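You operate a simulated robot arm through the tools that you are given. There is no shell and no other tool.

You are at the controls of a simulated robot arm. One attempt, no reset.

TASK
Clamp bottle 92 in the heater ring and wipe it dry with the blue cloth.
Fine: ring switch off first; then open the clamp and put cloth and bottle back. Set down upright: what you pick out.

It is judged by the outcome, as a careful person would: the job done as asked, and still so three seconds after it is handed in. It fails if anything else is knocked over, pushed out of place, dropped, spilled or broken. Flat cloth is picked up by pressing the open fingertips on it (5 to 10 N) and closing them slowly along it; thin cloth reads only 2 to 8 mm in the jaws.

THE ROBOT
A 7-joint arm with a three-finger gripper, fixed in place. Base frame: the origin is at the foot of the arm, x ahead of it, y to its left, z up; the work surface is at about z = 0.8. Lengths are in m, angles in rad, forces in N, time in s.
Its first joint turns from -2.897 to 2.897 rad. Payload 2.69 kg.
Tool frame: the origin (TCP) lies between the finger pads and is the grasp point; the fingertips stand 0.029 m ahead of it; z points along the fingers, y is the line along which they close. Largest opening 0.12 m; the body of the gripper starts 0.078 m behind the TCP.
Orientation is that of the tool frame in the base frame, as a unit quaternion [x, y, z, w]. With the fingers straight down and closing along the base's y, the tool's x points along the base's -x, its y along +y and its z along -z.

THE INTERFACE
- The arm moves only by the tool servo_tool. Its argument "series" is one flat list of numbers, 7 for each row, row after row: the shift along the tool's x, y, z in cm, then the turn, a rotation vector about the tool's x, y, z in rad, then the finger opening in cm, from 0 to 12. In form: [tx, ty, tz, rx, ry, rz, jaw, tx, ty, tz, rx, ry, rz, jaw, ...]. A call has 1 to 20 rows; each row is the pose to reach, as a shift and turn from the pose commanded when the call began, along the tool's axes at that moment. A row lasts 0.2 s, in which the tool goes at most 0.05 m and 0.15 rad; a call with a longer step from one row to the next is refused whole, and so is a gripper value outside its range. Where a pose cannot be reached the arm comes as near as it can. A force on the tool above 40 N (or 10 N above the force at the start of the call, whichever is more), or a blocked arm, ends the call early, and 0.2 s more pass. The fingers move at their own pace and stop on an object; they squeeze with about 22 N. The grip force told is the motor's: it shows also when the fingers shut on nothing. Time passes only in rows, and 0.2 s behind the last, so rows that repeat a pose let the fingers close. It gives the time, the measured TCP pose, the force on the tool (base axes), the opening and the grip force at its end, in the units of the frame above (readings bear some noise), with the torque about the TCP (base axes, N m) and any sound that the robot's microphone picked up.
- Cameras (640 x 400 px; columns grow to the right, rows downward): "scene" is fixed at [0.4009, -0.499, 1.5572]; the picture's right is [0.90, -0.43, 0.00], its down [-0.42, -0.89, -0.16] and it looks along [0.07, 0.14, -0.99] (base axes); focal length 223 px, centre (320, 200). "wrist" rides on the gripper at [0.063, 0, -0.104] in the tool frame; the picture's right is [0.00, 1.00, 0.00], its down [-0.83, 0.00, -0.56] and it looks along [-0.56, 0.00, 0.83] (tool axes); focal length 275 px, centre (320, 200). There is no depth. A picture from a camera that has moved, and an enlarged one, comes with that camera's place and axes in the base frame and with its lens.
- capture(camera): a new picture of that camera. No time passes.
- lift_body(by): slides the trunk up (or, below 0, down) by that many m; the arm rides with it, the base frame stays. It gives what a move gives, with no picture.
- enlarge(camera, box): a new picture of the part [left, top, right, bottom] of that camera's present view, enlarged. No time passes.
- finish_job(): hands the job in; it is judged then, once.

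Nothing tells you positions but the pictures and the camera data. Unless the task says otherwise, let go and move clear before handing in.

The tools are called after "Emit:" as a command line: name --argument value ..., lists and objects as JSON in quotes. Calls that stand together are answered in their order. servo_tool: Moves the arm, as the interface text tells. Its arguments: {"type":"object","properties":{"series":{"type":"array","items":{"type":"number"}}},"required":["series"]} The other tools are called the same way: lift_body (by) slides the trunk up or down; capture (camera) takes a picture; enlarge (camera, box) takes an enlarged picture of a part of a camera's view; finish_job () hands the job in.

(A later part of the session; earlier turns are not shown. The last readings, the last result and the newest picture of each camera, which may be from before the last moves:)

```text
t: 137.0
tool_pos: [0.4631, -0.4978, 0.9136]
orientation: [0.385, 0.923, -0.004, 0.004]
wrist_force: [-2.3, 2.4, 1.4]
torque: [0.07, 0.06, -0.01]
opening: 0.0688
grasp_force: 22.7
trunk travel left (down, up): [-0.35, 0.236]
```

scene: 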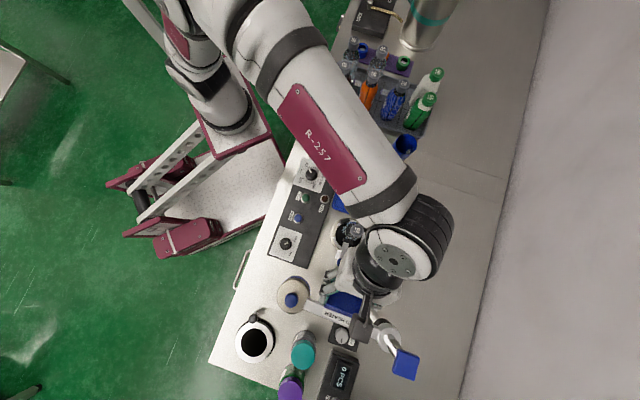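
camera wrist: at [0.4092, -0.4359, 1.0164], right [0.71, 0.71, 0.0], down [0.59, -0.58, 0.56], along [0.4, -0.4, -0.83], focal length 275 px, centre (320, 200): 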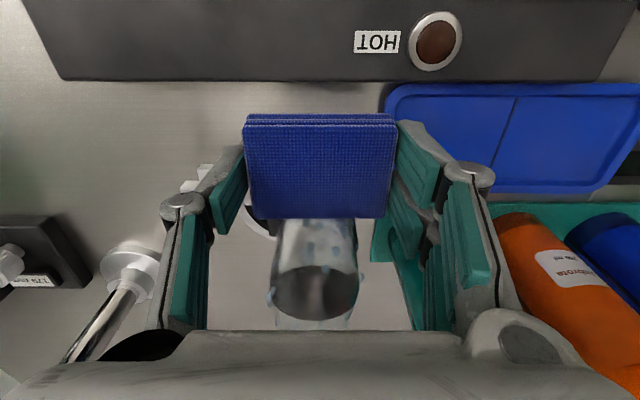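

Emit:
servo_tool --series '[-0.1, 0, 0, 0, 0, 0, 6, -0.1, 0, -0.8, 0, 0, 0, 6, -0.1, 0, -1.6, 0, 0, 0, 6, -0.1, 0, -2.4, 0, 0, 0, 6, -0.1, 0, -3.2, 0, 0, 0, 6, -0.1, 0, -4, 0, 0, 0, 6]'

Emit:
servo_tool --series '[0, 0, 0.8, 0, 0, 0, 6, 0, 0, 1.6, 0, 0, 0, 6, 0, 0, 2.4, 0, 0, 0, 6, 0, 0, 3.2, 0, 0, 0, 6, 0, 0, 4, 0, 0, 0, 6]'

Emit:
servo_tool --series '[1, 0, 0, 0, 0, 0, 6, 2.2, 0, 0, 0, 0, 0, 6]'

Emit:
enlarge --camera "wrist" --box '[240, 190, 400, 335]'

```text
t: 138.4
tool_pos: [0.464, -0.4975, 0.954]
orientation: [0.384, 0.923, -0.005, 0.004]
wrist_force: [-1.1, -0.3, 0.6]
torque: [-0.01, 0.03, -0.01]
opening: 0.069
grasp_force: 21.7
trunk travel left (down, up): [-0.35, 0.236]
```

```text
t: 139.6
tool_pos: [0.464, -0.4977, 0.9127]
orientation: [0.384, 0.923, -0.003, 0.003]
wrist_force: [-2.5, 2.8, 1.2]
torque: [0.02, 0.07, 0.02]
opening: 0.0692
grasp_force: 22.1
trunk travel left (down, up): [-0.35, 0.236]
```

```text
t: 140.2
tool_pos: [0.4504, -0.4836, 0.9124]
orientation: [0.384, 0.923, -0.004, 0.004]
wrist_force: [0.0, -0.9, 0.1]
torque: [-0.01, 0.0, 0.02]
opening: 0.0691
grasp_force: 21.9
trunk travel left (down, up): [-0.35, 0.236]
```

```text
2.76 times, centred on (320, 262) of wrist
camera zoom: at [0.4047, -0.4372, 1.0168], right [0.71, 0.71, 0.0], down [0.59, -0.58, 0.56], along [0.4, -0.4, -0.83], focal length 759 px, centre (320, 28)
```

zoom: 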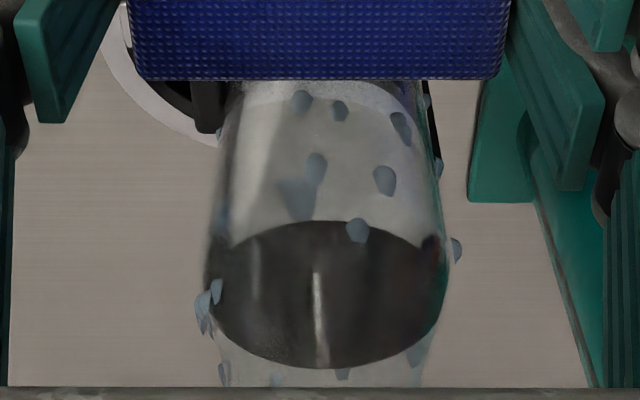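

Even with light contact nothing changed yet. I try firmer pressure with short strokes at one spot to learn what it takes.

Emit:
servo_tool --series '[-1, 0, 0, 0, 0, 0, 6, -2.2, 0, 0, 0, 0, 0, 6, -2.4, 0, 0, 0, 0, 0, 6, -2.5, 0, 0, 0, 0, 0, 6]'

Emit:
servo_tool --series '[-0.1, 0, 0, 0, 0, 0, 6, -0.2, 0, 0, 0, 0, 0, 6]'

Emit:
capture --camera "wrist"

```text
t: 141.2
tool_pos: [0.4647, -0.5001, 0.9131]
orientation: [0.385, 0.923, -0.004, 0.004]
wrist_force: [-17.9, 10.0, 4.3]
torque: [0.18, 0.36, -0.15]
opening: 0.0692
grasp_force: 21.8
trunk travel left (down, up): [-0.35, 0.236]
```

```text
t: 141.8
tool_pos: [0.4666, -0.5014, 0.9141]
orientation: [0.385, 0.923, -0.004, 0.004]
wrist_force: [-21.7, 11.1, 6.2]
torque: [0.13, 0.46, -0.16]
opening: 0.0697
grasp_force: 22.2
trunk travel left (down, up): [-0.35, 0.236]
```

```text
taken
camera wrist: at [0.4219, -0.4562, 1.0172], right [0.71, 0.71, 0.0], down [0.59, -0.58, 0.56], along [0.4, -0.4, -0.83], focal length 275 px, centre (320, 200)
```

wrist: 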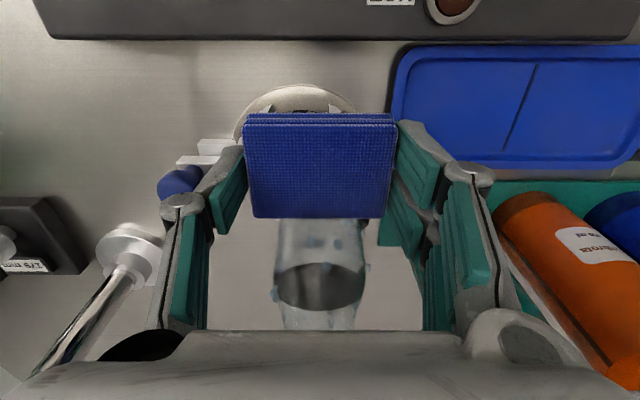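

That is plenty of pressure (~20 N). I ease to about 10 N and stroke up and down, then look.

Emit:
servo_tool --series '[0.2, 0, 0, 0, 0, 0, 6, 0.2, 0, -0.8, 0, 0, 0, 6, 0.2, 0, -1.6, 0, 0, 0, 6, 0.2, 0, -2.4, 0, 0, 0, 6, 0.2, 0, -1.6, 0, 0, 0, 6, 0.2, 0, -0.8, 0, 0, 0, 6, 0.2, 0, 0, 0, 0, 0, 6]'

Emit:
servo_tool --series '[1.2, 0, 0, 0, 0, 0, 6, 2.5, 0, 0, 0, 0, 0, 6]'

Emit:
enlarge --camera "wrist" --box '[240, 190, 400, 335]'

```text
t: 143.4
tool_pos: [0.4659, -0.5001, 0.9133]
orientation: [0.383, 0.924, -0.005, 0.004]
wrist_force: [0.6, -0.4, 0.6]
torque: [-0.03, -0.01, -0.03]
opening: 0.0691
grasp_force: 22.0
trunk travel left (down, up): [-0.35, 0.236]
```

```text
t: 144.0
tool_pos: [0.4495, -0.4827, 0.9137]
orientation: [0.384, 0.923, -0.004, 0.004]
wrist_force: [0.2, 0.1, -0.5]
torque: [-0.03, 0.02, 0.02]
opening: 0.0693
grasp_force: 22.3
trunk travel left (down, up): [-0.35, 0.236]
```

```text
2.76 times, centred on (320, 262) of wrist
camera zoom: at [0.4042, -0.4373, 1.0177], right [0.71, 0.71, 0.0], down [0.59, -0.58, 0.56], along [0.4, -0.4, -0.83], focal length 759 px, centre (320, 28)
```

zoom: 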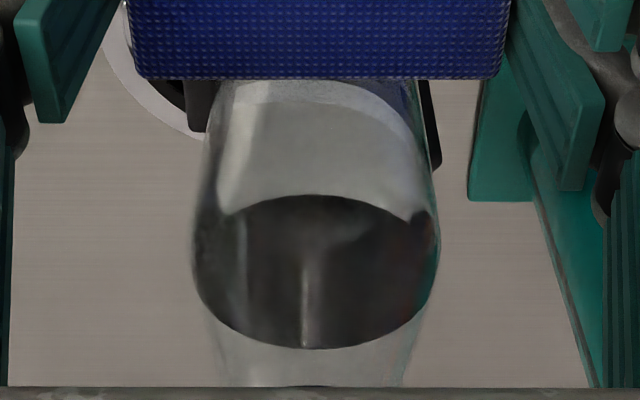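

All the droplets in view have vanished. I back away and check the bottle from other angles.

Emit:
servo_tool --series '[0.5, 0, -4, 0, 0, 0, 6, 0.5, 0, -8, 0, 0, 0, 6, 0.5, 1, -12, 0, 0, 0, 6, 0.2, 4.5, -14.8, 0, 0, 0, 6, -0.5, 8.5, -14.8, 0, 0, 0, 6, -1.3, 12, -14.8, 0, 0, 0, 6, -2, 14.3, -14.8, 0, 0, 0, 6]'

Emit:
capture --camera "wrist"

Emit:
enlarge --camera "wrist" --box '[70, 50, 240, 210]'

Emit:
enlarge --camera "scene" --box '[320, 205, 380, 285]'

```text
t: 145.6
tool_pos: [0.5644, -0.393, 1.0624]
orientation: [0.385, 0.923, -0.005, 0.004]
wrist_force: [-0.7, -0.6, 0.0]
torque: [-0.01, -0.02, 0.02]
opening: 0.069
grasp_force: 22.5
trunk travel left (down, up): [-0.35, 0.236]
```

```text
taken
camera wrist: at [0.5193, -0.347, 1.1658], right [0.71, 0.71, 0.0], down [0.59, -0.58, 0.56], along [0.4, -0.4, -0.83], focal length 275 px, centre (320, 200)
```

wrist: 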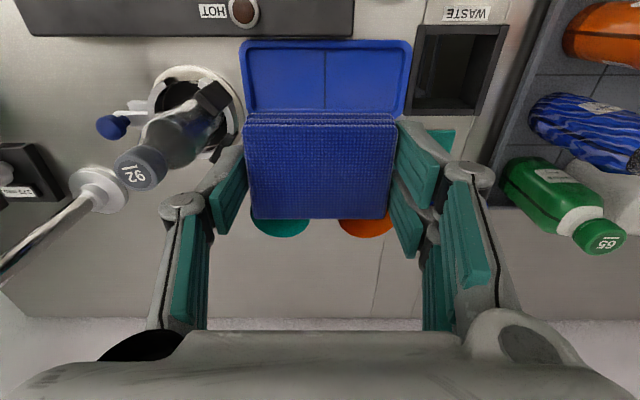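

```text
2.50 times, centred on (155, 130) of wrist
camera zoom: at [0.5193, -0.347, 1.1658], right [0.71, 0.71, 0.0], down [0.59, -0.58, 0.56], along [0.4, -0.4, -0.83], focal length 688 px, centre (732, 375)
```

zoom: 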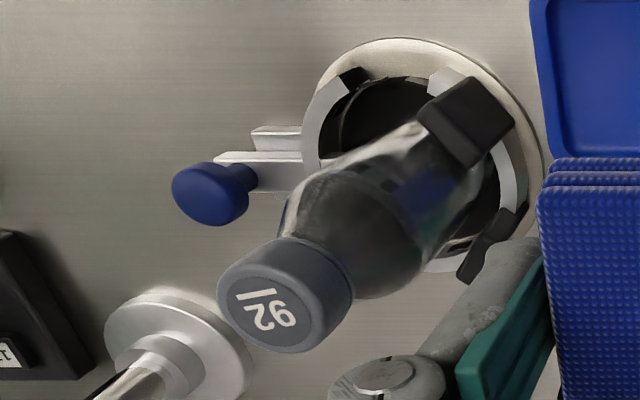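

```text
5.00 times, centred on (350, 245) of scene
camera zoom: at [0.4009, -0.499, 1.5572], right [0.9, -0.43, 0.0], down [-0.42, -0.89, -0.16], along [0.07, 0.14, -0.99], focal length 1116 px, centre (170, -25)
```

zoom: 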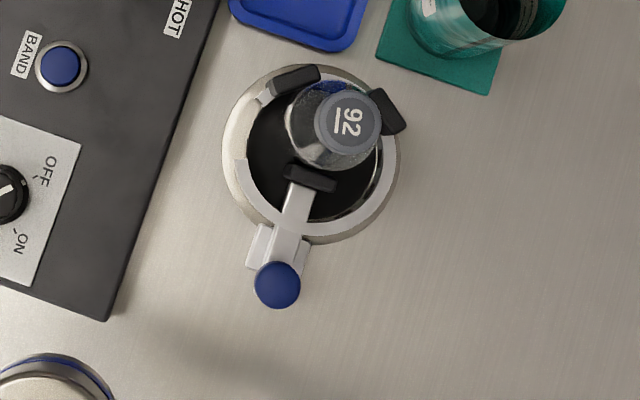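

The bottle is completely dry and still upright in the clamp. Now I return the cloth: align over the tray's centre line and lower it.

Emit:
servo_tool --series '[-0.4, 0.25, 3, 0, 0.04, 0, 6, -0.8, 0.5, 7, -0.006, 0.09, 0, 6, -0.8, 0.5, 11, -0.006, 0.09, 0, 6, -0.8, 0.5, 15, -0.006, 0.09, 0, 6, -0.8, 0.5, 18, -0.006, 0.09, 0, 6]'

Emit:
capture --camera "wrist"

Emit:
enlarge --camera "wrist" --box '[160, 60, 480, 240]'

```text
t: 146.8
tool_pos: [0.5718, -0.3981, 0.8832]
orientation: [0.382, 0.923, 0.015, -0.035]
wrist_force: [-0.6, -0.5, 0.3]
torque: [0.0, -0.01, -0.03]
opening: 0.0691
grasp_force: 21.6
trunk travel left (down, up): [-0.35, 0.236]
```

```text
taken
camera wrist: at [0.5341, -0.3601, 0.9916], right [0.71, 0.71, 0.0], down [0.62, -0.62, 0.49], along [0.35, -0.34, -0.87], focal length 275 px, centre (320, 200)
```

wrist: 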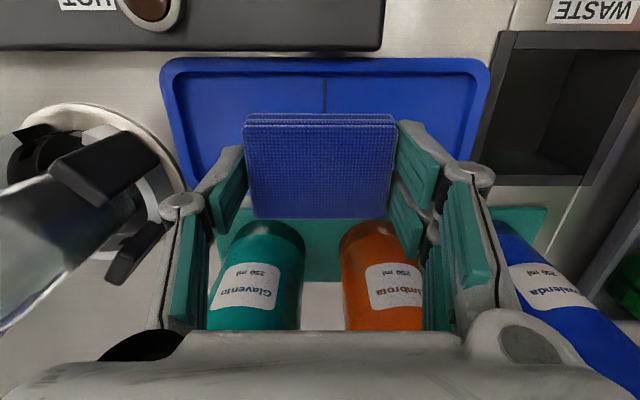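

```text
2.00 times, centred on (320, 150) of wrist
camera zoom: at [0.5341, -0.3601, 0.9916], right [0.71, 0.71, 0.0], down [0.62, -0.62, 0.49], along [0.35, -0.34, -0.87], focal length 551 px, centre (320, 300)
```

zoom: 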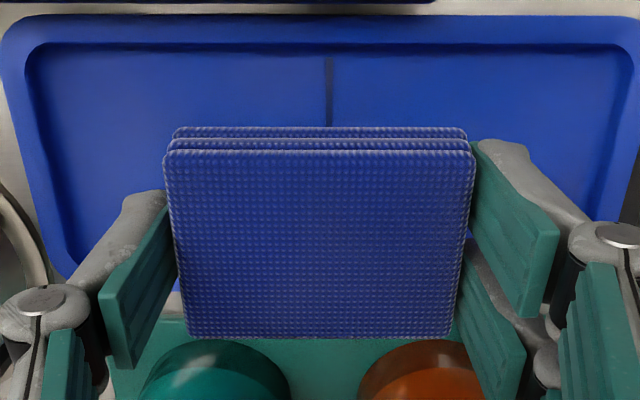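

Emit:
servo_tool --series '[-0.12, 0.2, 1.5, 0, 0, 0, 6, -0.22, 0.2, 2.8, 0, 0, 0, 6, -0.3, 0.2, 3.8, 0, 0, 0, 6, -0.33, 0.2, 4.2, 0, 0, 0, 6]'

```text
t: 147.8
tool_pos: [0.5749, -0.3972, 0.838]
orientation: [0.384, 0.923, 0.016, -0.036]
wrist_force: [-1.1, 0.0, -0.7]
torque: [0.01, -0.03, -0.02]
opening: 0.069
grasp_force: 21.9
trunk travel left (down, up): [-0.35, 0.236]
```

Emit:
servo_tool --series '[-0.01, 0, 0.1, 0, 0, 0, 6, -0.02, 0, 0.2, 0, 0, 0, 6]'

Emit:
enlarge --camera "wrist" --box '[160, 60, 480, 240]'

```text
t: 148.4
tool_pos: [0.5745, -0.3981, 0.8368]
orientation: [0.384, 0.922, 0.017, -0.036]
wrist_force: [-0.3, -0.2, -0.5]
torque: [0.0, 0.03, -0.04]
opening: 0.0691
grasp_force: 22.0
trunk travel left (down, up): [-0.35, 0.236]
```

```text
2.00 times, centred on (320, 150) of wrist
camera zoom: at [0.5362, -0.359, 0.9457], right [0.71, 0.71, 0.0], down [0.62, -0.62, 0.49], along [0.35, -0.34, -0.87], focal length 551 px, centre (320, 300)
```

zoom: 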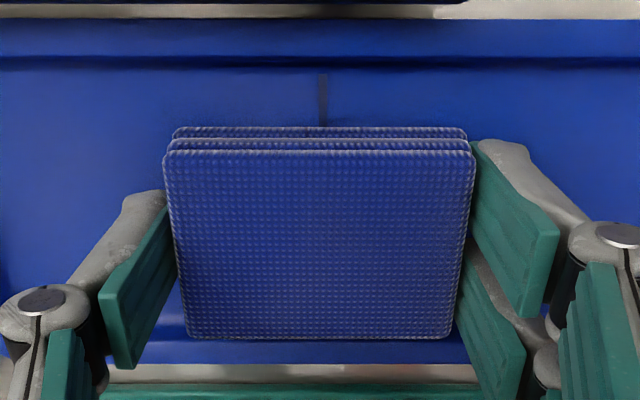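

Emit:
servo_tool --series '[-0.015, 0, 0.2, 0, 0, 0, 6, -0.03, 0, 0.35, 0, 0, 0, 6]'

Emit:
servo_tool --series '[-0.008, 0, 0.1, 0, 0, 0, 6, -0.015, 0, 0.2, 0, 0, 0, 6]'

```text
t: 149.0
tool_pos: [0.5744, -0.3981, 0.8343]
orientation: [0.384, 0.923, 0.015, -0.036]
wrist_force: [-1.1, 1.7, 9.3]
torque: [0.08, -0.4, 0.11]
opening: 0.0689
grasp_force: 21.8
trunk travel left (down, up): [-0.35, 0.236]
```

```text
t: 149.6
tool_pos: [0.5747, -0.3979, 0.8319]
orientation: [0.384, 0.923, 0.015, -0.035]
wrist_force: [0.4, -0.7, 19.9]
torque: [-0.32, -0.42, -0.02]
opening: 0.0695
grasp_force: 22.1
trunk travel left (down, up): [-0.35, 0.236]
```

The cloth rests on the tray floor. I ease up and open the fingers to release it.

Emit:
servo_tool --series '[0, 0, -0.25, 0, 0, 0, 6, 0, 0, -0.25, 0, 0, 0, 7, 0, 0, -0.25, 0, 0, 0, 7.6, 0, 0, -0.25, 0, 0, 0, 8.3, 0, 0, -0.25, 0, 0, 0, 9, 0, 0, -0.25, 0, 0, 0, 9]'

Emit:
enlarge --camera "wrist" --box '[160, 60, 480, 240]'

```text
t: 151.0
tool_pos: [0.5748, -0.3973, 0.8348]
orientation: [0.384, 0.922, 0.016, -0.037]
wrist_force: [-0.1, 0.1, 0.9]
torque: [0.0, -0.03, 0.0]
opening: 0.0899
grasp_force: 0.0
trunk travel left (down, up): [-0.35, 0.236]
```

```text
2.00 times, centred on (320, 150) of wrist
camera zoom: at [0.5367, -0.3584, 0.9432], right [0.71, 0.71, 0.0], down [0.62, -0.62, 0.49], along [0.35, -0.34, -0.87], focal length 551 px, centre (320, 300)
```

zoom: 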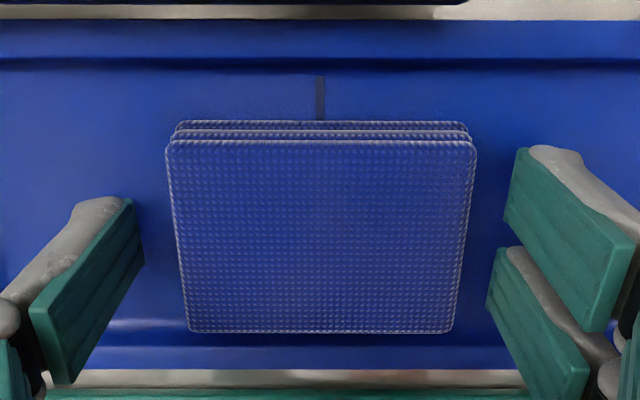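

The cloth lies centred on the tray's mark. I rise straight up and level the tool.

Emit:
servo_tool --series '[0.31, 0, -4, 0, 0, 0, 9, 0.67, 0, -8.5, 0, 0, 0, 9, 1.02, 0, -13, 0, 0, 0, 9, 1.38, 0, -17.4, 0, 0, 0, 9, 1.73, 0, -21.9, 0, -0.04, 0, 8, 2.09, 0, -26.4, 0, -0.079, 0, 7]'

Emit:
capture --camera "wrist"

Emit:
capture --camera "scene"

```text
t: 152.4
tool_pos: [0.5746, -0.3966, 1.0985]
orientation: [0.383, 0.924, 0.001, 0.0]
wrist_force: [1.2, 0.0, -0.5]
torque: [0.05, 0.03, 0.02]
opening: 0.0701
grasp_force: 0.0
trunk travel left (down, up): [-0.35, 0.236]
```

```text
taken
camera wrist: at [0.5301, -0.3525, 1.2032], right [0.71, 0.71, 0.0], down [0.59, -0.59, 0.55], along [0.39, -0.39, -0.83], focal length 275 px, centre (320, 200)
```

wrist: 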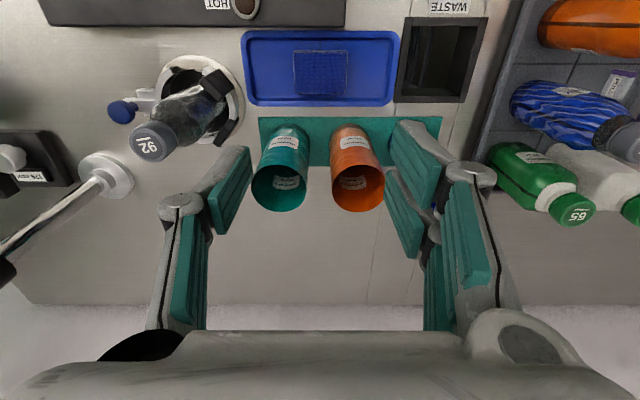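

```text
taken
```

scene: 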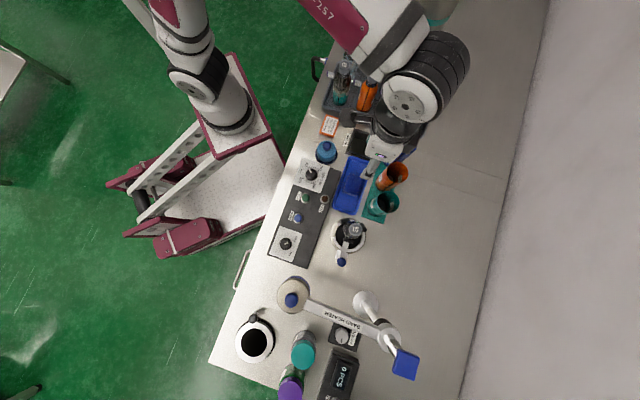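

Cloth and cups look right. Next I go back to the clamp lever, with the gripper turned as before.

Emit:
servo_tool --series '[-0.36, -1.73, 0, 0, 0, -0.143, 7, -0.72, -3.45, 0, 0, 0, -0.286, 7, -1.07, -5.18, 0, 0, 0, -0.429, 7, -1.43, -6.9, 0, 0, 0, -0.572, 7, -1.79, -8.64, 0, 0, 0, -0.715, 7, -2.15, -10.4, 0, 0, 0, -0.858, 7, -2.5, -12.1, 0, 0, 0, -1.0, 6, -2.86, -13.8, 0, 0, 0, -1.143, 6, -3.2, -15.5, 0, 0, 0, -1.286, 6, -3.57, -17.3, 0, 0, 0, -1.429, 6, -3.93, -19, 0, 0, 0, -1.571, 6]'

Emit:
capture --camera "wrist"

Emit:
enlarge --camera "wrist" --box '[250, 0, 400, 130]'

```text
t: 154.8
tool_pos: [0.468, -0.5598, 1.099]
orientation: [-0.383, 0.924, 0.0, 0.001]
wrist_force: [0.6, 0.8, -0.1]
torque: [-0.03, -0.01, 0.0]
opening: 0.0603
grasp_force: 0.1
trunk travel left (down, up): [-0.35, 0.236]
```

```text
taken
camera wrist: at [0.4234, -0.6045, 1.2037], right [-0.71, 0.7, 0.0], down [0.58, 0.59, 0.56], along [0.39, 0.4, -0.83], focal length 275 px, centre (320, 200)
```

wrist: 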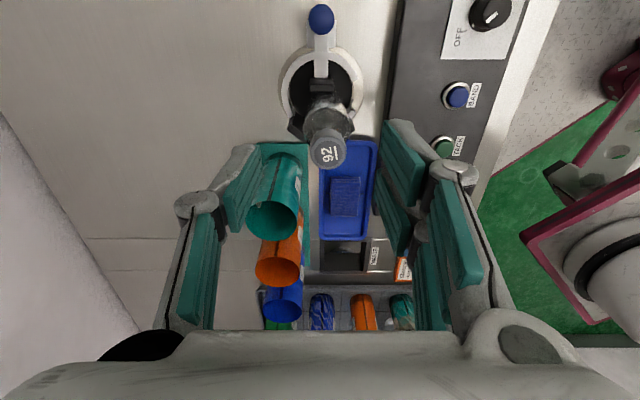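

```text
3.08 times, centred on (325, 65) of wrist
camera zoom: at [0.4234, -0.6045, 1.2037], right [-0.71, 0.7, 0.0], down [0.58, 0.59, 0.56], along [0.39, 0.4, -0.83], focal length 847 px, centre (305, 615)
```

zoom: 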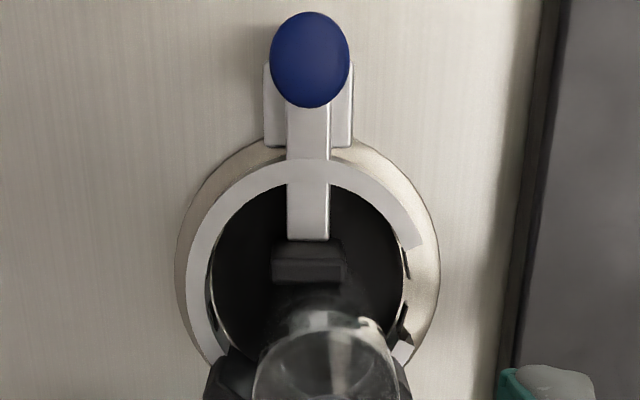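

Emit:
servo_tool --series '[0, 0, 0, 0, 0.117, 0, 6, 0, 0, 0, 0, 0.233, 0, 6, 0, 0, 0, 0, 0.35, 0, 6, 1.0, 0, 4.9, 0, 0.35, 0, 6, 2.05, 0, 9.7, 0, 0.35, 0, 6, 3.1, 0, 14.4, 0, 0.35, 0, 6]'

Emit:
capture --camera "wrist"

Emit:
enlarge --camera "scene" --box '[290, 200, 420, 350]'

```text
t: 156.2
tool_pos: [0.4467, -0.5788, 0.9561]
orientation: [-0.376, 0.91, -0.066, -0.16]
wrist_force: [0.2, -0.7, 0.2]
torque: [-0.02, -0.02, 0.02]
opening: 0.0603
grasp_force: 0.1
trunk travel left (down, up): [-0.35, 0.236]
```

```text
taken
camera wrist: at [0.4315, -0.5955, 1.0756], right [-0.71, 0.71, 0.0], down [0.69, 0.69, 0.24], along [0.17, 0.17, -0.97], focal length 275 px, centre (320, 200)
```

wrist: 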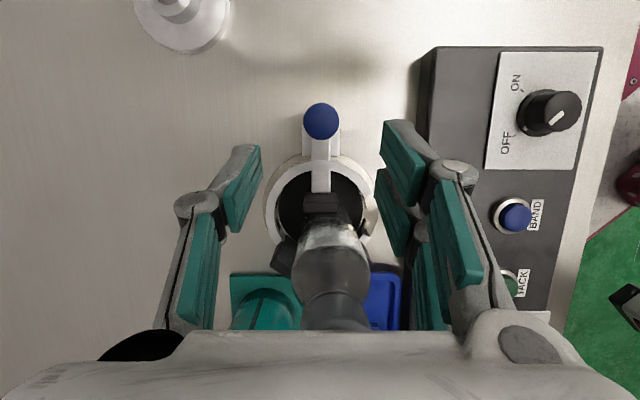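

```text
2.67 times, centred on (355, 275) of scene
camera zoom: at [0.4009, -0.499, 1.5572], right [0.9, -0.43, 0.0], down [-0.42, -0.89, -0.16], along [0.07, 0.14, -0.99], focal length 595 px, centre (227, 0)
```

zoom: 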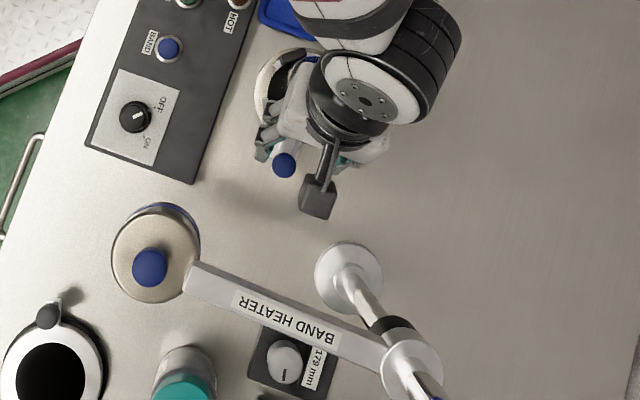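

The knob is in line again. I descend to straddle it and close on it.

Emit:
servo_tool --series '[-0.3, 0, 2.9, 0, 0, 0, 6, -0.6, 0, 5.9, 0, 0, 0, 6, -0.93, 0, 8.82, 0, 0, 0, 6, -0.93, 0, 8.82, 0, 0, 0, 5, -0.93, 0, 8.82, 0, 0, 0, 4, -0.93, 0, 8.82, 0, 0, 0, 3.3, -0.93, 0, 8.82, 0, 0, 0, 2.7, -0.93, 0, 8.82, 0, 0, 0, 2.2, -0.93, 0, 8.82, 0, 0, 0, 1.6, -0.93, 0, 8.82, 0, 0, 0, 1.6]'

Emit:
enlarge --camera "wrist" --box '[210, 80, 430, 330]'

```text
t: 156.8
tool_pos: [0.437, -0.593, 0.9076]
orientation: [-0.375, 0.91, -0.072, -0.161]
wrist_force: [0.3, 1.5, 9.7]
torque: [0.47, -0.4, 0.08]
opening: 0.0598
grasp_force: 0.1
trunk travel left (down, up): [-0.35, 0.236]
stopped in row 3: the force on the tool passed its limit at 50 N (the readings are from after the stop); the commanded pose is now the measured one
```

```text
1.60 times, centred on (320, 205) of wrist
camera zoom: at [0.421, -0.6082, 1.0284], right [-0.71, 0.71, -0.01], down [0.68, 0.69, 0.23], along [0.17, 0.16, -0.97], focal length 440 px, centre (320, 192)
```

zoom: 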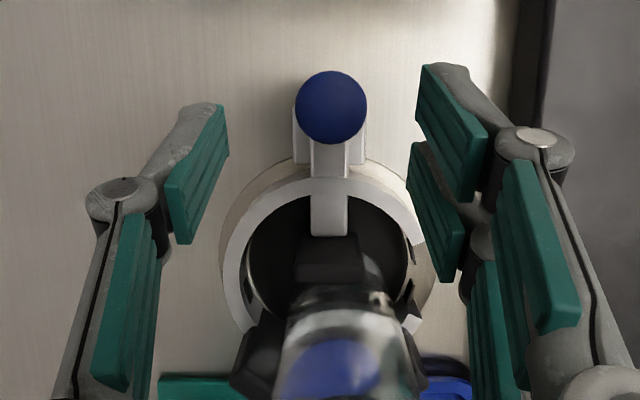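

The leaning hand touched the bottle's cap before reaching the knob (that also explains the earlier lean). I go straight up, then reduce the tilt to about 10°, which clears both the cap and the heater bar.

Emit:
servo_tool --series '[0.35, 0, -0.94, 0, 0, 0, 6, 1.0, 0, -2.8, 0, 0, 0, 6, 2.0, 0, -5.6, 0, 0, 0, 6, 2.0, 0, -5.6, 0, -0.09, 0, 6, 2.0, 0, -5.6, 0, -0.175, 0, 6]'

Emit:
capture --camera "wrist"

Emit:
enlarge --camera "scene" --box '[310, 195, 390, 305]'

```text
t: 158.0
tool_pos: [0.4397, -0.5913, 0.9654]
orientation: [-0.38, 0.921, -0.038, -0.079]
wrist_force: [0.4, -0.3, -0.7]
torque: [-0.01, 0.05, -0.02]
opening: 0.0599
grasp_force: 0.0
trunk travel left (down, up): [-0.35, 0.236]
```

```text
taken
camera wrist: at [0.4072, -0.622, 1.0797], right [-0.71, 0.7, -0.01], down [0.64, 0.65, 0.4], along [0.29, 0.28, -0.92], focal length 275 px, centre (320, 200)
```

wrist: 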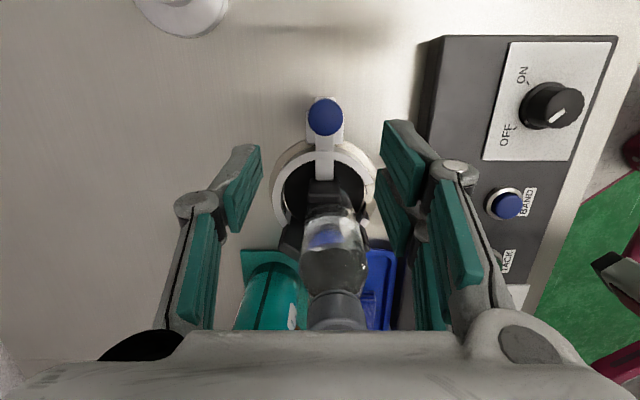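

```text
3.64 times, centred on (350, 250) of scene
camera zoom: at [0.4009, -0.499, 1.5572], right [0.9, -0.43, 0.0], down [-0.42, -0.89, -0.16], along [0.07, 0.14, -0.99], focal length 812 px, centre (211, 18)
```

zoom: 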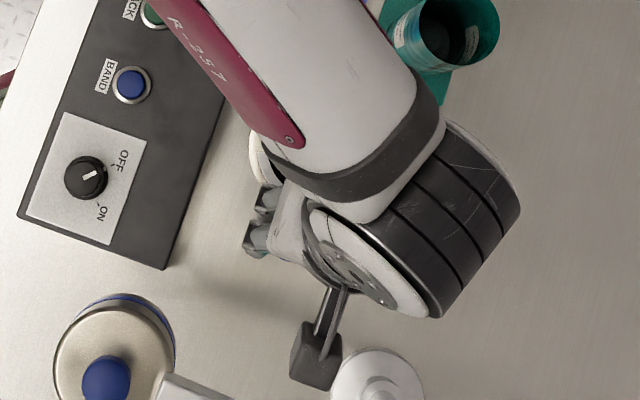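

The bottle is still upright. With the smaller tilt I descend on the knob again.

Emit:
servo_tool --series '[-0.15, 0.2, 2.5, -0.01, 0, 0, 6, -0.3, 0.39, 5, -0.01, 0, 0, 6, -0.4, 0.39, 7.5, -0.01, 0, 0, 6, -0.46, 0.39, 9.0, -0.01, 0, 0, 6]'

Emit:
capture --camera "wrist"

Emit:
enlarge --camera "wrist" --box '[210, 80, 430, 330]'

```text
t: 159.0
tool_pos: [0.4285, -0.5982, 0.8776]
orientation: [-0.38, 0.921, -0.033, -0.082]
wrist_force: [-0.2, 0.8, 0.9]
torque: [-0.02, 0.01, 0.02]
opening: 0.0602
grasp_force: 0.0
trunk travel left (down, up): [-0.35, 0.236]
```

```text
taken
camera wrist: at [0.3976, -0.6295, 0.9905], right [-0.71, 0.71, 0.0], down [0.65, 0.65, 0.4], along [0.28, 0.28, -0.92], focal length 275 px, centre (320, 200)
```

wrist: 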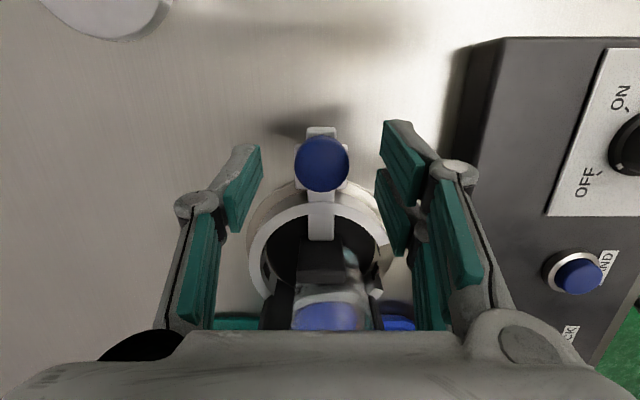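

```text
1.60 times, centred on (320, 205) of wrist
camera zoom: at [0.3976, -0.6295, 0.9905], right [-0.71, 0.71, 0.0], down [0.65, 0.65, 0.4], along [0.28, 0.28, -0.92], focal length 440 px, centre (320, 192)
```

zoom: 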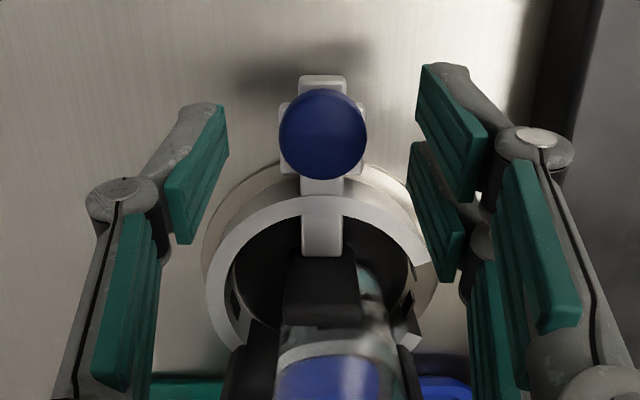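

Emit:
servo_tool --series '[0, 0, 0.5, 0, 0, 0, 6, 0, 0, 0.6, 0, 0, 0, 5, 0, 0, 0.6, 0, 0, 0, 4, 0, 0, 0.6, 0, 0, 0, 3.3, 0, 0, 0.6, 0, 0, 0, 2.8, 0, 0, 0.6, 0, 0, 0, 2.3, 0, 0, 0.6, 0, 0, 0, 1.6, 0, 0, 0.6, 0, 0, 0, 1.6]'

Emit:
enlarge --camera "wrist" --box '[210, 80, 430, 330]'

```text
t: 160.8
tool_pos: [0.4271, -0.5988, 0.8708]
orientation: [-0.38, 0.921, -0.033, -0.083]
wrist_force: [1.7, -2.6, -2.1]
torque: [-0.08, 0.06, 0.1]
opening: 0.0269
grasp_force: 45.2
trunk travel left (down, up): [-0.35, 0.236]
```

```text
1.60 times, centred on (320, 205) of wrist
camera zoom: at [0.3965, -0.6298, 0.9851], right [-0.71, 0.71, 0.0], down [0.65, 0.65, 0.4], along [0.28, 0.28, -0.92], focal length 440 px, centre (320, 192)
```

zoom: 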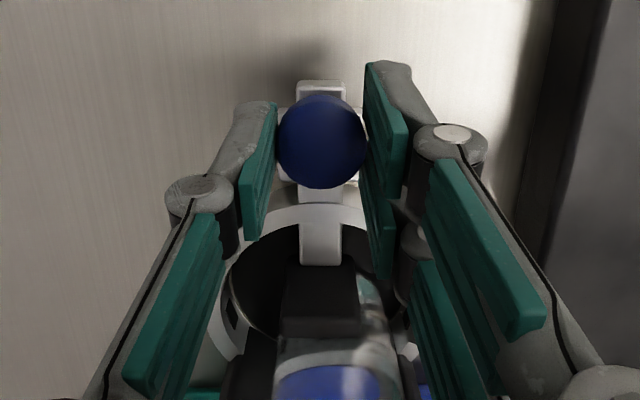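

The knob is gripped. I pull it outward along the bar in small steps.

Emit:
servo_tool --series '[0.3, 0, 0.05, 0, 0, 0, 1.6, 0.6, 0, 0.11, 0, 0, 0, 1.6, 0.98, 0, 0.175, 0, 0, 0, 1.6, 1.48, 0, 0.262, 0, 0, 0, 1.6]'

Emit:
enlarge --camera "wrist" --box '[210, 80, 430, 330]'

Emit:
enlarge --camera "scene" --box '[290, 200, 420, 350]'

```text
t: 161.8
tool_pos: [0.4166, -0.609, 0.8715]
orientation: [-0.38, 0.921, -0.033, -0.083]
wrist_force: [6.7, 0.5, -1.2]
torque: [0.05, -0.37, -0.13]
opening: 0.0268
grasp_force: 45.4
trunk travel left (down, up): [-0.35, 0.236]
```

```text
1.60 times, centred on (320, 205) of wrist
camera zoom: at [0.3863, -0.6398, 0.9851], right [-0.71, 0.71, 0.0], down [0.65, 0.65, 0.4], along [0.28, 0.28, -0.92], focal length 440 px, centre (320, 192)
```

zoom: 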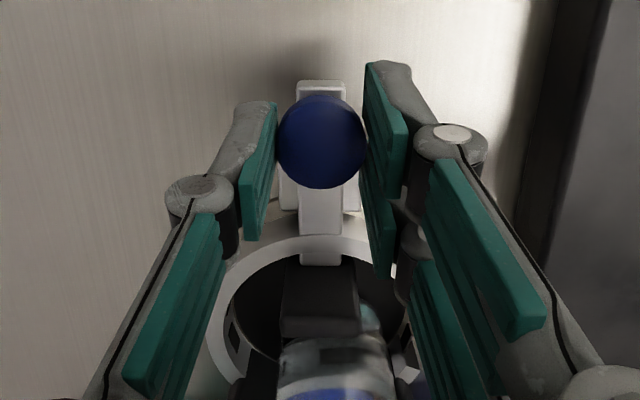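

```text
2.67 times, centred on (355, 275) of scene
camera zoom: at [0.4009, -0.499, 1.5572], right [0.9, -0.43, 0.0], down [-0.42, -0.89, -0.16], along [0.07, 0.14, -0.99], focal length 595 px, centre (227, 0)
```

zoom: 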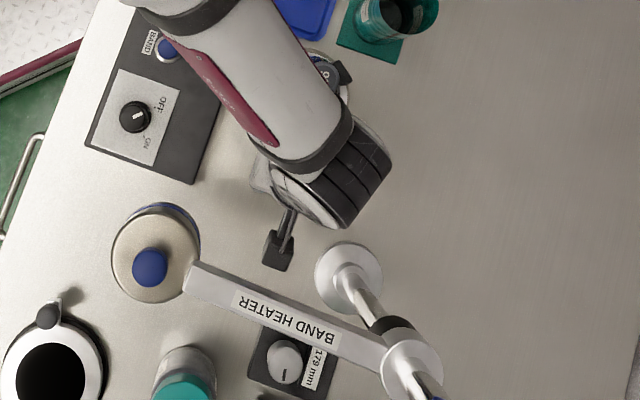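

Emit:
servo_tool --series '[0.39, 0, 0.07, 0, 0, 0, 1.6, 0.79, 0, 0.14, 0, 0, 0, 1.6]'

Emit:
servo_tool --series '[0.35, 0, 0.06, 0, 0, 0, 1.6, 0.7, 0, 0.125, 0, 0, 0, 1.6]'

Emit:
enlarge --camera "wrist" --box '[210, 80, 430, 330]'

```text
t: 162.4
tool_pos: [0.4105, -0.6156, 0.8711]
orientation: [-0.38, 0.921, -0.033, -0.082]
wrist_force: [7.3, -0.4, 2.2]
torque: [0.2, -0.38, -0.06]
opening: 0.0269
grasp_force: 44.8
trunk travel left (down, up): [-0.35, 0.236]
```

```text
t: 163.0
tool_pos: [0.4057, -0.6212, 0.8709]
orientation: [-0.379, 0.921, -0.032, -0.083]
wrist_force: [9.0, -2.6, -1.0]
torque: [-0.08, -0.15, -0.08]
opening: 0.0268
grasp_force: 45.0
trunk travel left (down, up): [-0.35, 0.236]
```

```text
1.60 times, centred on (320, 205) of wrist
camera zoom: at [0.3756, -0.6506, 0.9851], right [-0.71, 0.71, 0.0], down [0.65, 0.65, 0.4], along [0.28, 0.28, -0.92], focal length 440 px, centre (320, 192)
```

zoom: 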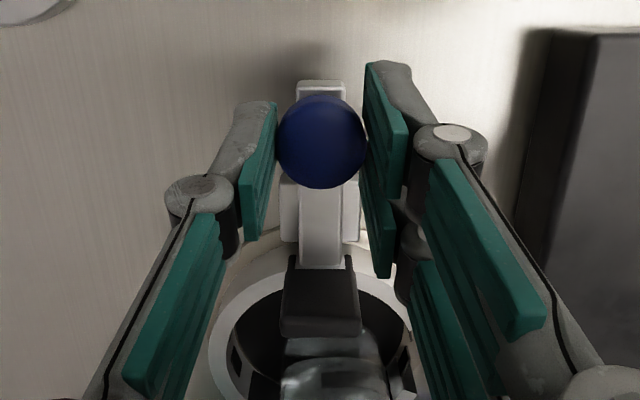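

The jaw is back at its open position. I release the knob, slide the open fingers inward to clear the heater bar, then rise.

Emit:
servo_tool --series '[0, 0, 0, 0, 0, 0, 2.8, 0, 0, 0, 0, 0, 0, 3.8, 0, 0, 0, 0, 0, 0, 5, 0, 0, 0, 0, 0, 0, 6, -1.0, 0, -0.17, 0, 0, 0, 6, -2.0, 0, -0.35, 0, 0, 0, 6, -2.95, 0, -0.52, 0, 0, 0, 6, -2.25, 0, -4.46, 0, 0, 0, 6, -1.55, 0, -8.4, 0, 0, 0, 6, -0.7, 0, -13.3, 0, 0, 0, 6, 0.15, 0, -18.2, 0, 0, 0, 6, 1.0, 0, -23, 0, 0, 0, 6]'

Emit:
capture --camera "wrist"

Emit:
enlarge --camera "wrist" --box '[250, 60, 400, 260]'

```text
t: 165.6
tool_pos: [0.4268, -0.5973, 1.0998]
orientation: [-0.379, 0.921, -0.033, -0.082]
wrist_force: [-0.1, 0.0, 0.2]
torque: [0.04, 0.0, 0.05]
opening: 0.06
grasp_force: 0.1
trunk travel left (down, up): [-0.35, 0.236]
```

```text
taken
camera wrist: at [0.3958, -0.6284, 1.2132], right [-0.71, 0.71, 0.0], down [0.65, 0.65, 0.4], along [0.28, 0.29, -0.92], focal length 275 px, centre (320, 200)
```

wrist: 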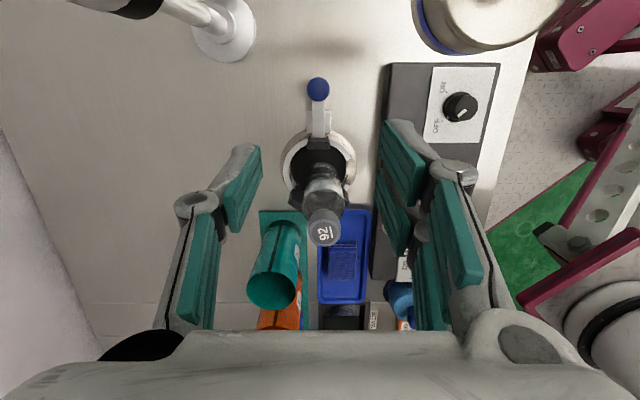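

```text
2.00 times, centred on (325, 160) of wrist
camera zoom: at [0.3958, -0.6284, 1.2132], right [-0.71, 0.71, 0.0], down [0.65, 0.65, 0.4], along [0.28, 0.29, -0.92], focal length 551 px, centre (310, 280)
```

zoom: 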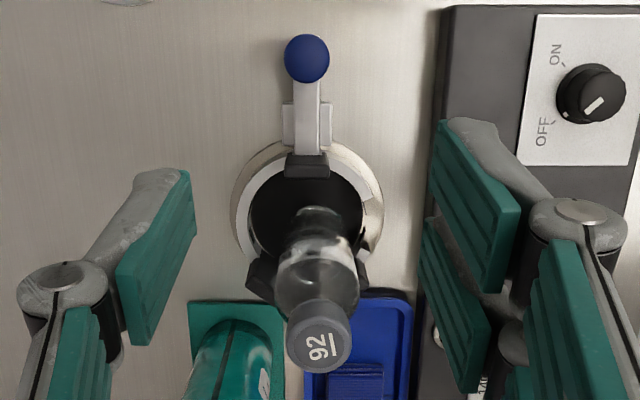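

The clamp is open and the bottle stands upright inside. I level and turn the gripper to pick the bottle up the same way as before.

Emit:
servo_tool --series '[0, 0, 0, 0, -0.09, 0, 7, 0, 0, 0, 0, -0.176, 0, 7]'

```text
t: 166.2
tool_pos: [0.4273, -0.5967, 1.0985]
orientation: [-0.381, 0.925, 0.001, -0.001]
wrist_force: [0.5, 0.3, 0.2]
torque: [-0.05, 0.03, 0.02]
opening: 0.0701
grasp_force: 0.1
trunk travel left (down, up): [-0.35, 0.236]
```

Emit:
servo_tool --series '[-0.85, 0.02, 0, 0, 0, 0.143, 7, -1.7, 0.04, 0, 0, 0, 0.286, 7, -2.56, 0.06, 0, 0, 0, 0.429, 7, -3.4, 0.08, 0, 0, 0, 0.572, 7, -4.26, 0.1, 0, 0, 0, 0.715, 7, -5.1, 0.12, 0, 0, 0, 0.858, 7, -5.97, 0.14, 0, 0, 0, 1.0, 7, -6.8, 0.16, 0, 0, 0, 1.143, 7, -7.67, 0.18, 0, 0, 0, 1.286, 7, -8.5, 0.2, 0, 0, 0, 1.429, 7, -9.38, 0.21, 0, 0, 0, 1.574, 7]'

Emit:
capture --camera "wrist"

Emit:
enlarge --camera "wrist" --box '[240, 40, 400, 180]'

```text
t: 168.6
tool_pos: [0.4921, -0.5303, 1.1007]
orientation: [0.388, 0.922, 0.0, -0.001]
wrist_force: [-0.5, -0.8, 0.5]
torque: [0.01, -0.01, 0.0]
opening: 0.0701
grasp_force: 0.0
trunk travel left (down, up): [-0.35, 0.236]
```

```text
taken
camera wrist: at [0.4488, -0.486, 1.2043], right [0.71, 0.7, 0.0], down [0.59, -0.59, 0.55], along [0.39, -0.4, -0.83], focal length 275 px, centre (320, 200)
```

wrist: 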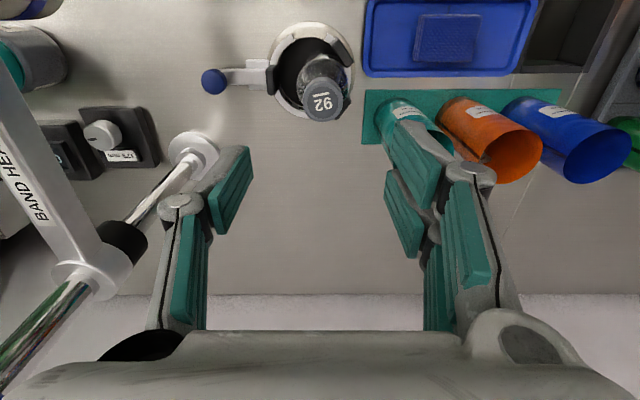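

```text
2.86 times, centred on (320, 110) of wrist
camera zoom: at [0.4488, -0.486, 1.2043], right [0.71, 0.7, 0.0], down [0.59, -0.59, 0.55], along [0.39, -0.4, -0.83], focal length 786 px, centre (320, 457)
```

zoom: 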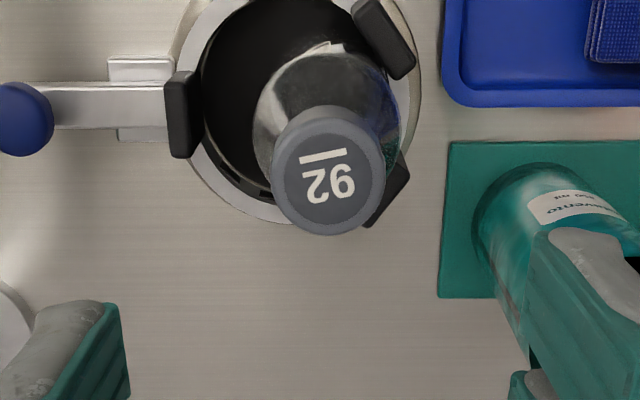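

Emit:
servo_tool --series '[0.46, 0.2, 2, 0, 0, 0, 7, 0.46, 0.2, 5, 0, 0, 0, 7, 0.46, 0.2, 8, 0, 0, 0, 7]'

Emit:
enlarge --camera "wrist" --box '[220, 60, 420, 260]'

```text
t: 169.4
tool_pos: [0.491, -0.5261, 1.0189]
orientation: [0.387, 0.922, -0.001, -0.002]
wrist_force: [0.0, -0.2, -0.3]
torque: [-0.01, -0.04, -0.01]
opening: 0.0698
grasp_force: 0.0
trunk travel left (down, up): [-0.35, 0.236]
```

```text
2.00 times, centred on (320, 160) of wrist
camera zoom: at [0.4464, -0.482, 1.1233], right [0.71, 0.71, 0.0], down [0.59, -0.59, 0.56], along [0.39, -0.39, -0.83], focal length 551 px, centre (320, 280)
```

zoom: 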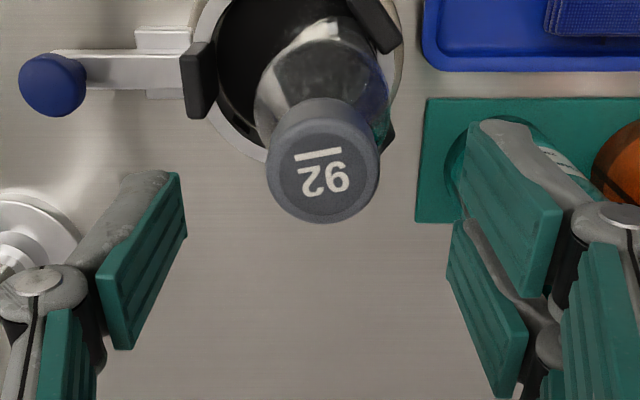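

Emit:
servo_tool --series '[0.2, 0.05, 2.5, 0, 0, 0, 6.4, 0.2, 0.05, 5, 0, 0, 0, 6.4, 0.2, 0.05, 7.5, 0, 0, 0, 6.4, 0.2, 0.05, 9.2, 0, 0, 0, 6.4, 0.2, 0.05, 10.1, 0, 0, 0, 6.4]'

Emit:
capture --camera "wrist"

```text
t: 170.6
tool_pos: [0.4906, -0.523, 0.9183]
orientation: [0.386, 0.923, 0.0, -0.001]
wrist_force: [-0.5, 0.4, 1.3]
torque: [0.01, 0.05, 0.0]
opening: 0.0639
grasp_force: 0.1
trunk travel left (down, up): [-0.35, 0.236]
```

```text
taken
camera wrist: at [0.446, -0.4783, 1.0235], right [0.71, 0.71, 0.0], down [0.59, -0.59, 0.55], along [0.39, -0.39, -0.83], focal length 275 px, centre (320, 200)
```

wrist: 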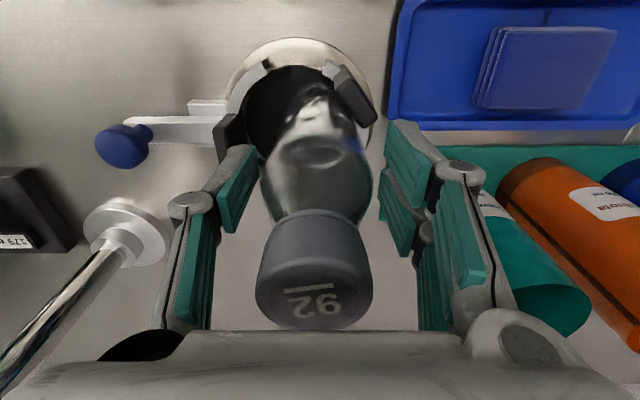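

The bottle sits nicely between the fingers. I close on it and then lift slowly.

Emit:
servo_tool --series '[0, 0, 0, 0, 0, 0, 6, 0, 0, 0, 0, 0, 0, 5.6, 0, 0, 0, 0, 0, 0, 5.2, 0, 0, 0, 0, 0, 0, 4.8, 0, 0, 0, 0, 0, 0, 4.2, 0, 0, 0, 0, 0, 0, 3.5, 0, 0, 0, 0, 0, 0, 3.5]'

Emit:
servo_tool --series '[0, 0, -0.5, 0, 0, 0, 3.5, 0, 0, -1.5, 0, 0, 0, 3.5, 0, 0, -3.5, 0, 0, 0, 3.5, 0, 0, -6, 0, 0, 0, 3.5, 0, 0, -9, 0, 0, 0, 3.5, 0, 0, -12, 0, 0, 0, 3.5, 0, 0, -16, 0, 0, 0, 3.5, 0, 0, -20, 0, 0, 0, 3.5, 0, 0, -25, 0, 0, 0, 3.5]'

Emit:
capture --camera "wrist"

Emit:
capture --camera "scene"

```text
t: 172.2
tool_pos: [0.4898, -0.5232, 0.9203]
orientation: [0.385, 0.923, 0.0, 0.0]
wrist_force: [-1.8, -3.1, 1.7]
torque: [-0.03, 0.05, 0.05]
opening: 0.0506
grasp_force: 21.9
trunk travel left (down, up): [-0.35, 0.236]
```

```text
t: 174.2
tool_pos: [0.4882, -0.5245, 1.1684]
orientation: [0.386, 0.922, 0.0, -0.002]
wrist_force: [1.0, -0.5, -2.7]
torque: [0.01, 0.04, 0.01]
opening: 0.0502
grasp_force: 21.8
trunk travel left (down, up): [-0.35, 0.236]
```

```text
taken
camera wrist: at [0.4448, -0.4796, 1.2738], right [0.71, 0.71, 0.0], down [0.59, -0.59, 0.55], along [0.39, -0.39, -0.83], focal length 275 px, centre (320, 200)
```

wrist: 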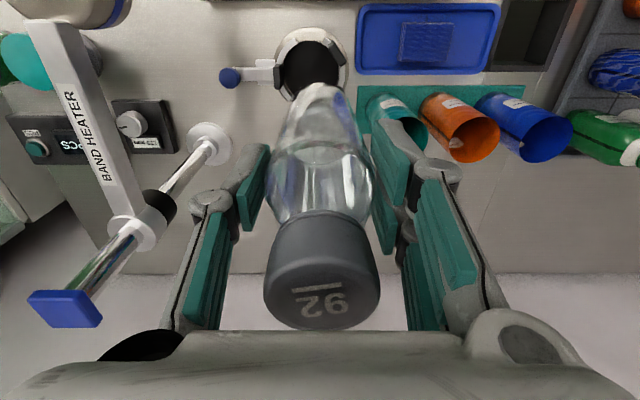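

```text
taken
```

scene: 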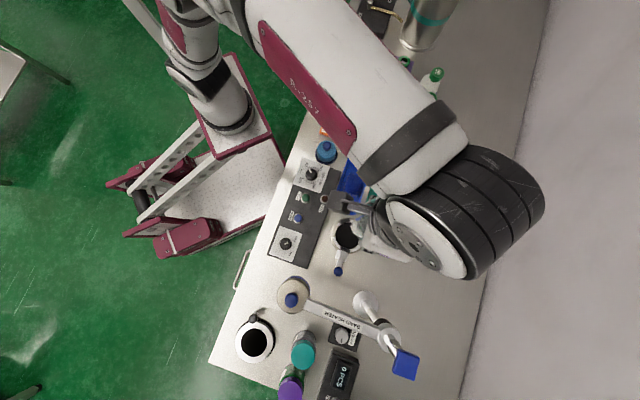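

The dry bottle 92 is in hand and the ring is empty with its jaw open. I carry it back over its place in the rack.

Emit:
servo_tool --series '[0, 1, 0, 0, 0, 0, 3.5, 0, 3, 0, 0, 0, 0, 3.5, 0, 6, 0, 0, 0, 0, 3.5, 0.05, 10, 0, 0, 0, 0, 3.5, 0.05, 14, 0, 0, 0, 0, 3.5, 0.1, 18, 0, 0, 0, 0, 3.5, 0.1, 22, 0, 0, 0, 0, 3.5, 0.1, 26, 0, 0, 0, 0, 3.5, 0.1, 30, 0, 0, 0, 0, 3.5, 0.15, 34, 0, 0, 0, 0, 3.5, 0.15, 38, 0, 0, 0, 0, 3.5, 0.2, 42, 0, 0, 0, 0, 3.5, 0.2, 46, 0, 0, 0, 0, 3.5, 0.2, 49.5, 0, 0, 0, 0, 3.5, 0.2, 51.8, 0, 0, 0, 0, 3.5, 0.2, 52.8, 0, 0, 0, 0, 3.5]'

Emit:
capture --camera "wrist"

Emit:
enlarge --camera "wrist" --box '[210, 0, 410, 150]'

Emit:
capture --camera "scene"

```text
t: 177.6
tool_pos: [0.8667, -0.1524, 1.1661]
orientation: [0.386, 0.923, 0.0, 0.0]
wrist_force: [-0.7, 0.6, -1.6]
torque: [-0.01, 0.0, 0.03]
opening: 0.0502
grasp_force: 22.3
trunk travel left (down, up): [-0.35, 0.236]
```

```text
taken
camera wrist: at [0.8223, -0.108, 1.2712], right [0.71, 0.71, 0.0], down [0.59, -0.59, 0.55], along [0.39, -0.39, -0.83], focal length 275 px, centre (320, 200)
```

wrist: 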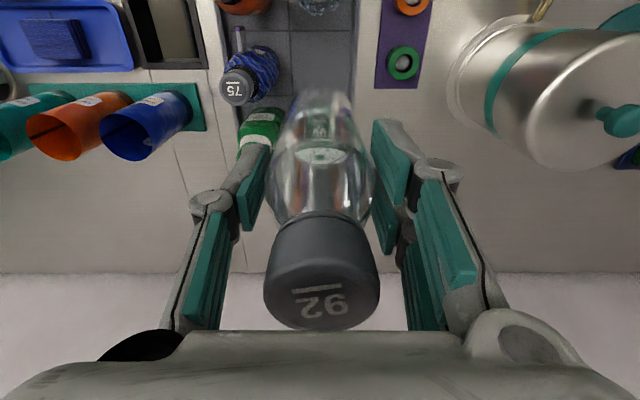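

```text
2.67 times, centred on (310, 75) of wrist
camera zoom: at [0.8223, -0.108, 1.2712], right [0.71, 0.71, 0.0], down [0.59, -0.59, 0.55], along [0.39, -0.39, -0.83], focal length 734 px, centre (347, 533)
```

zoom: 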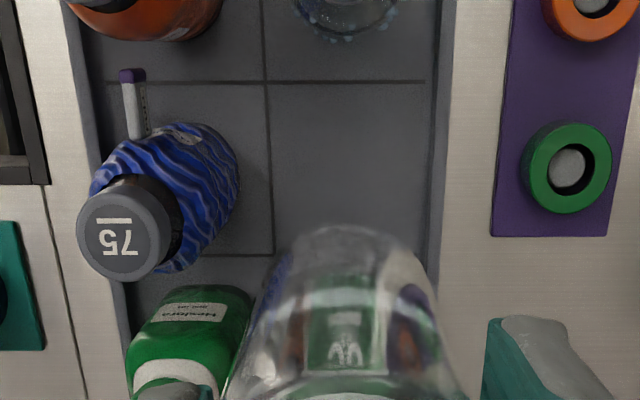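

```text
taken
```

scene: 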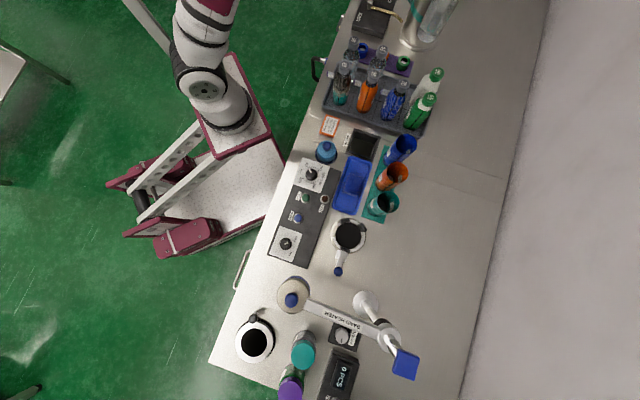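

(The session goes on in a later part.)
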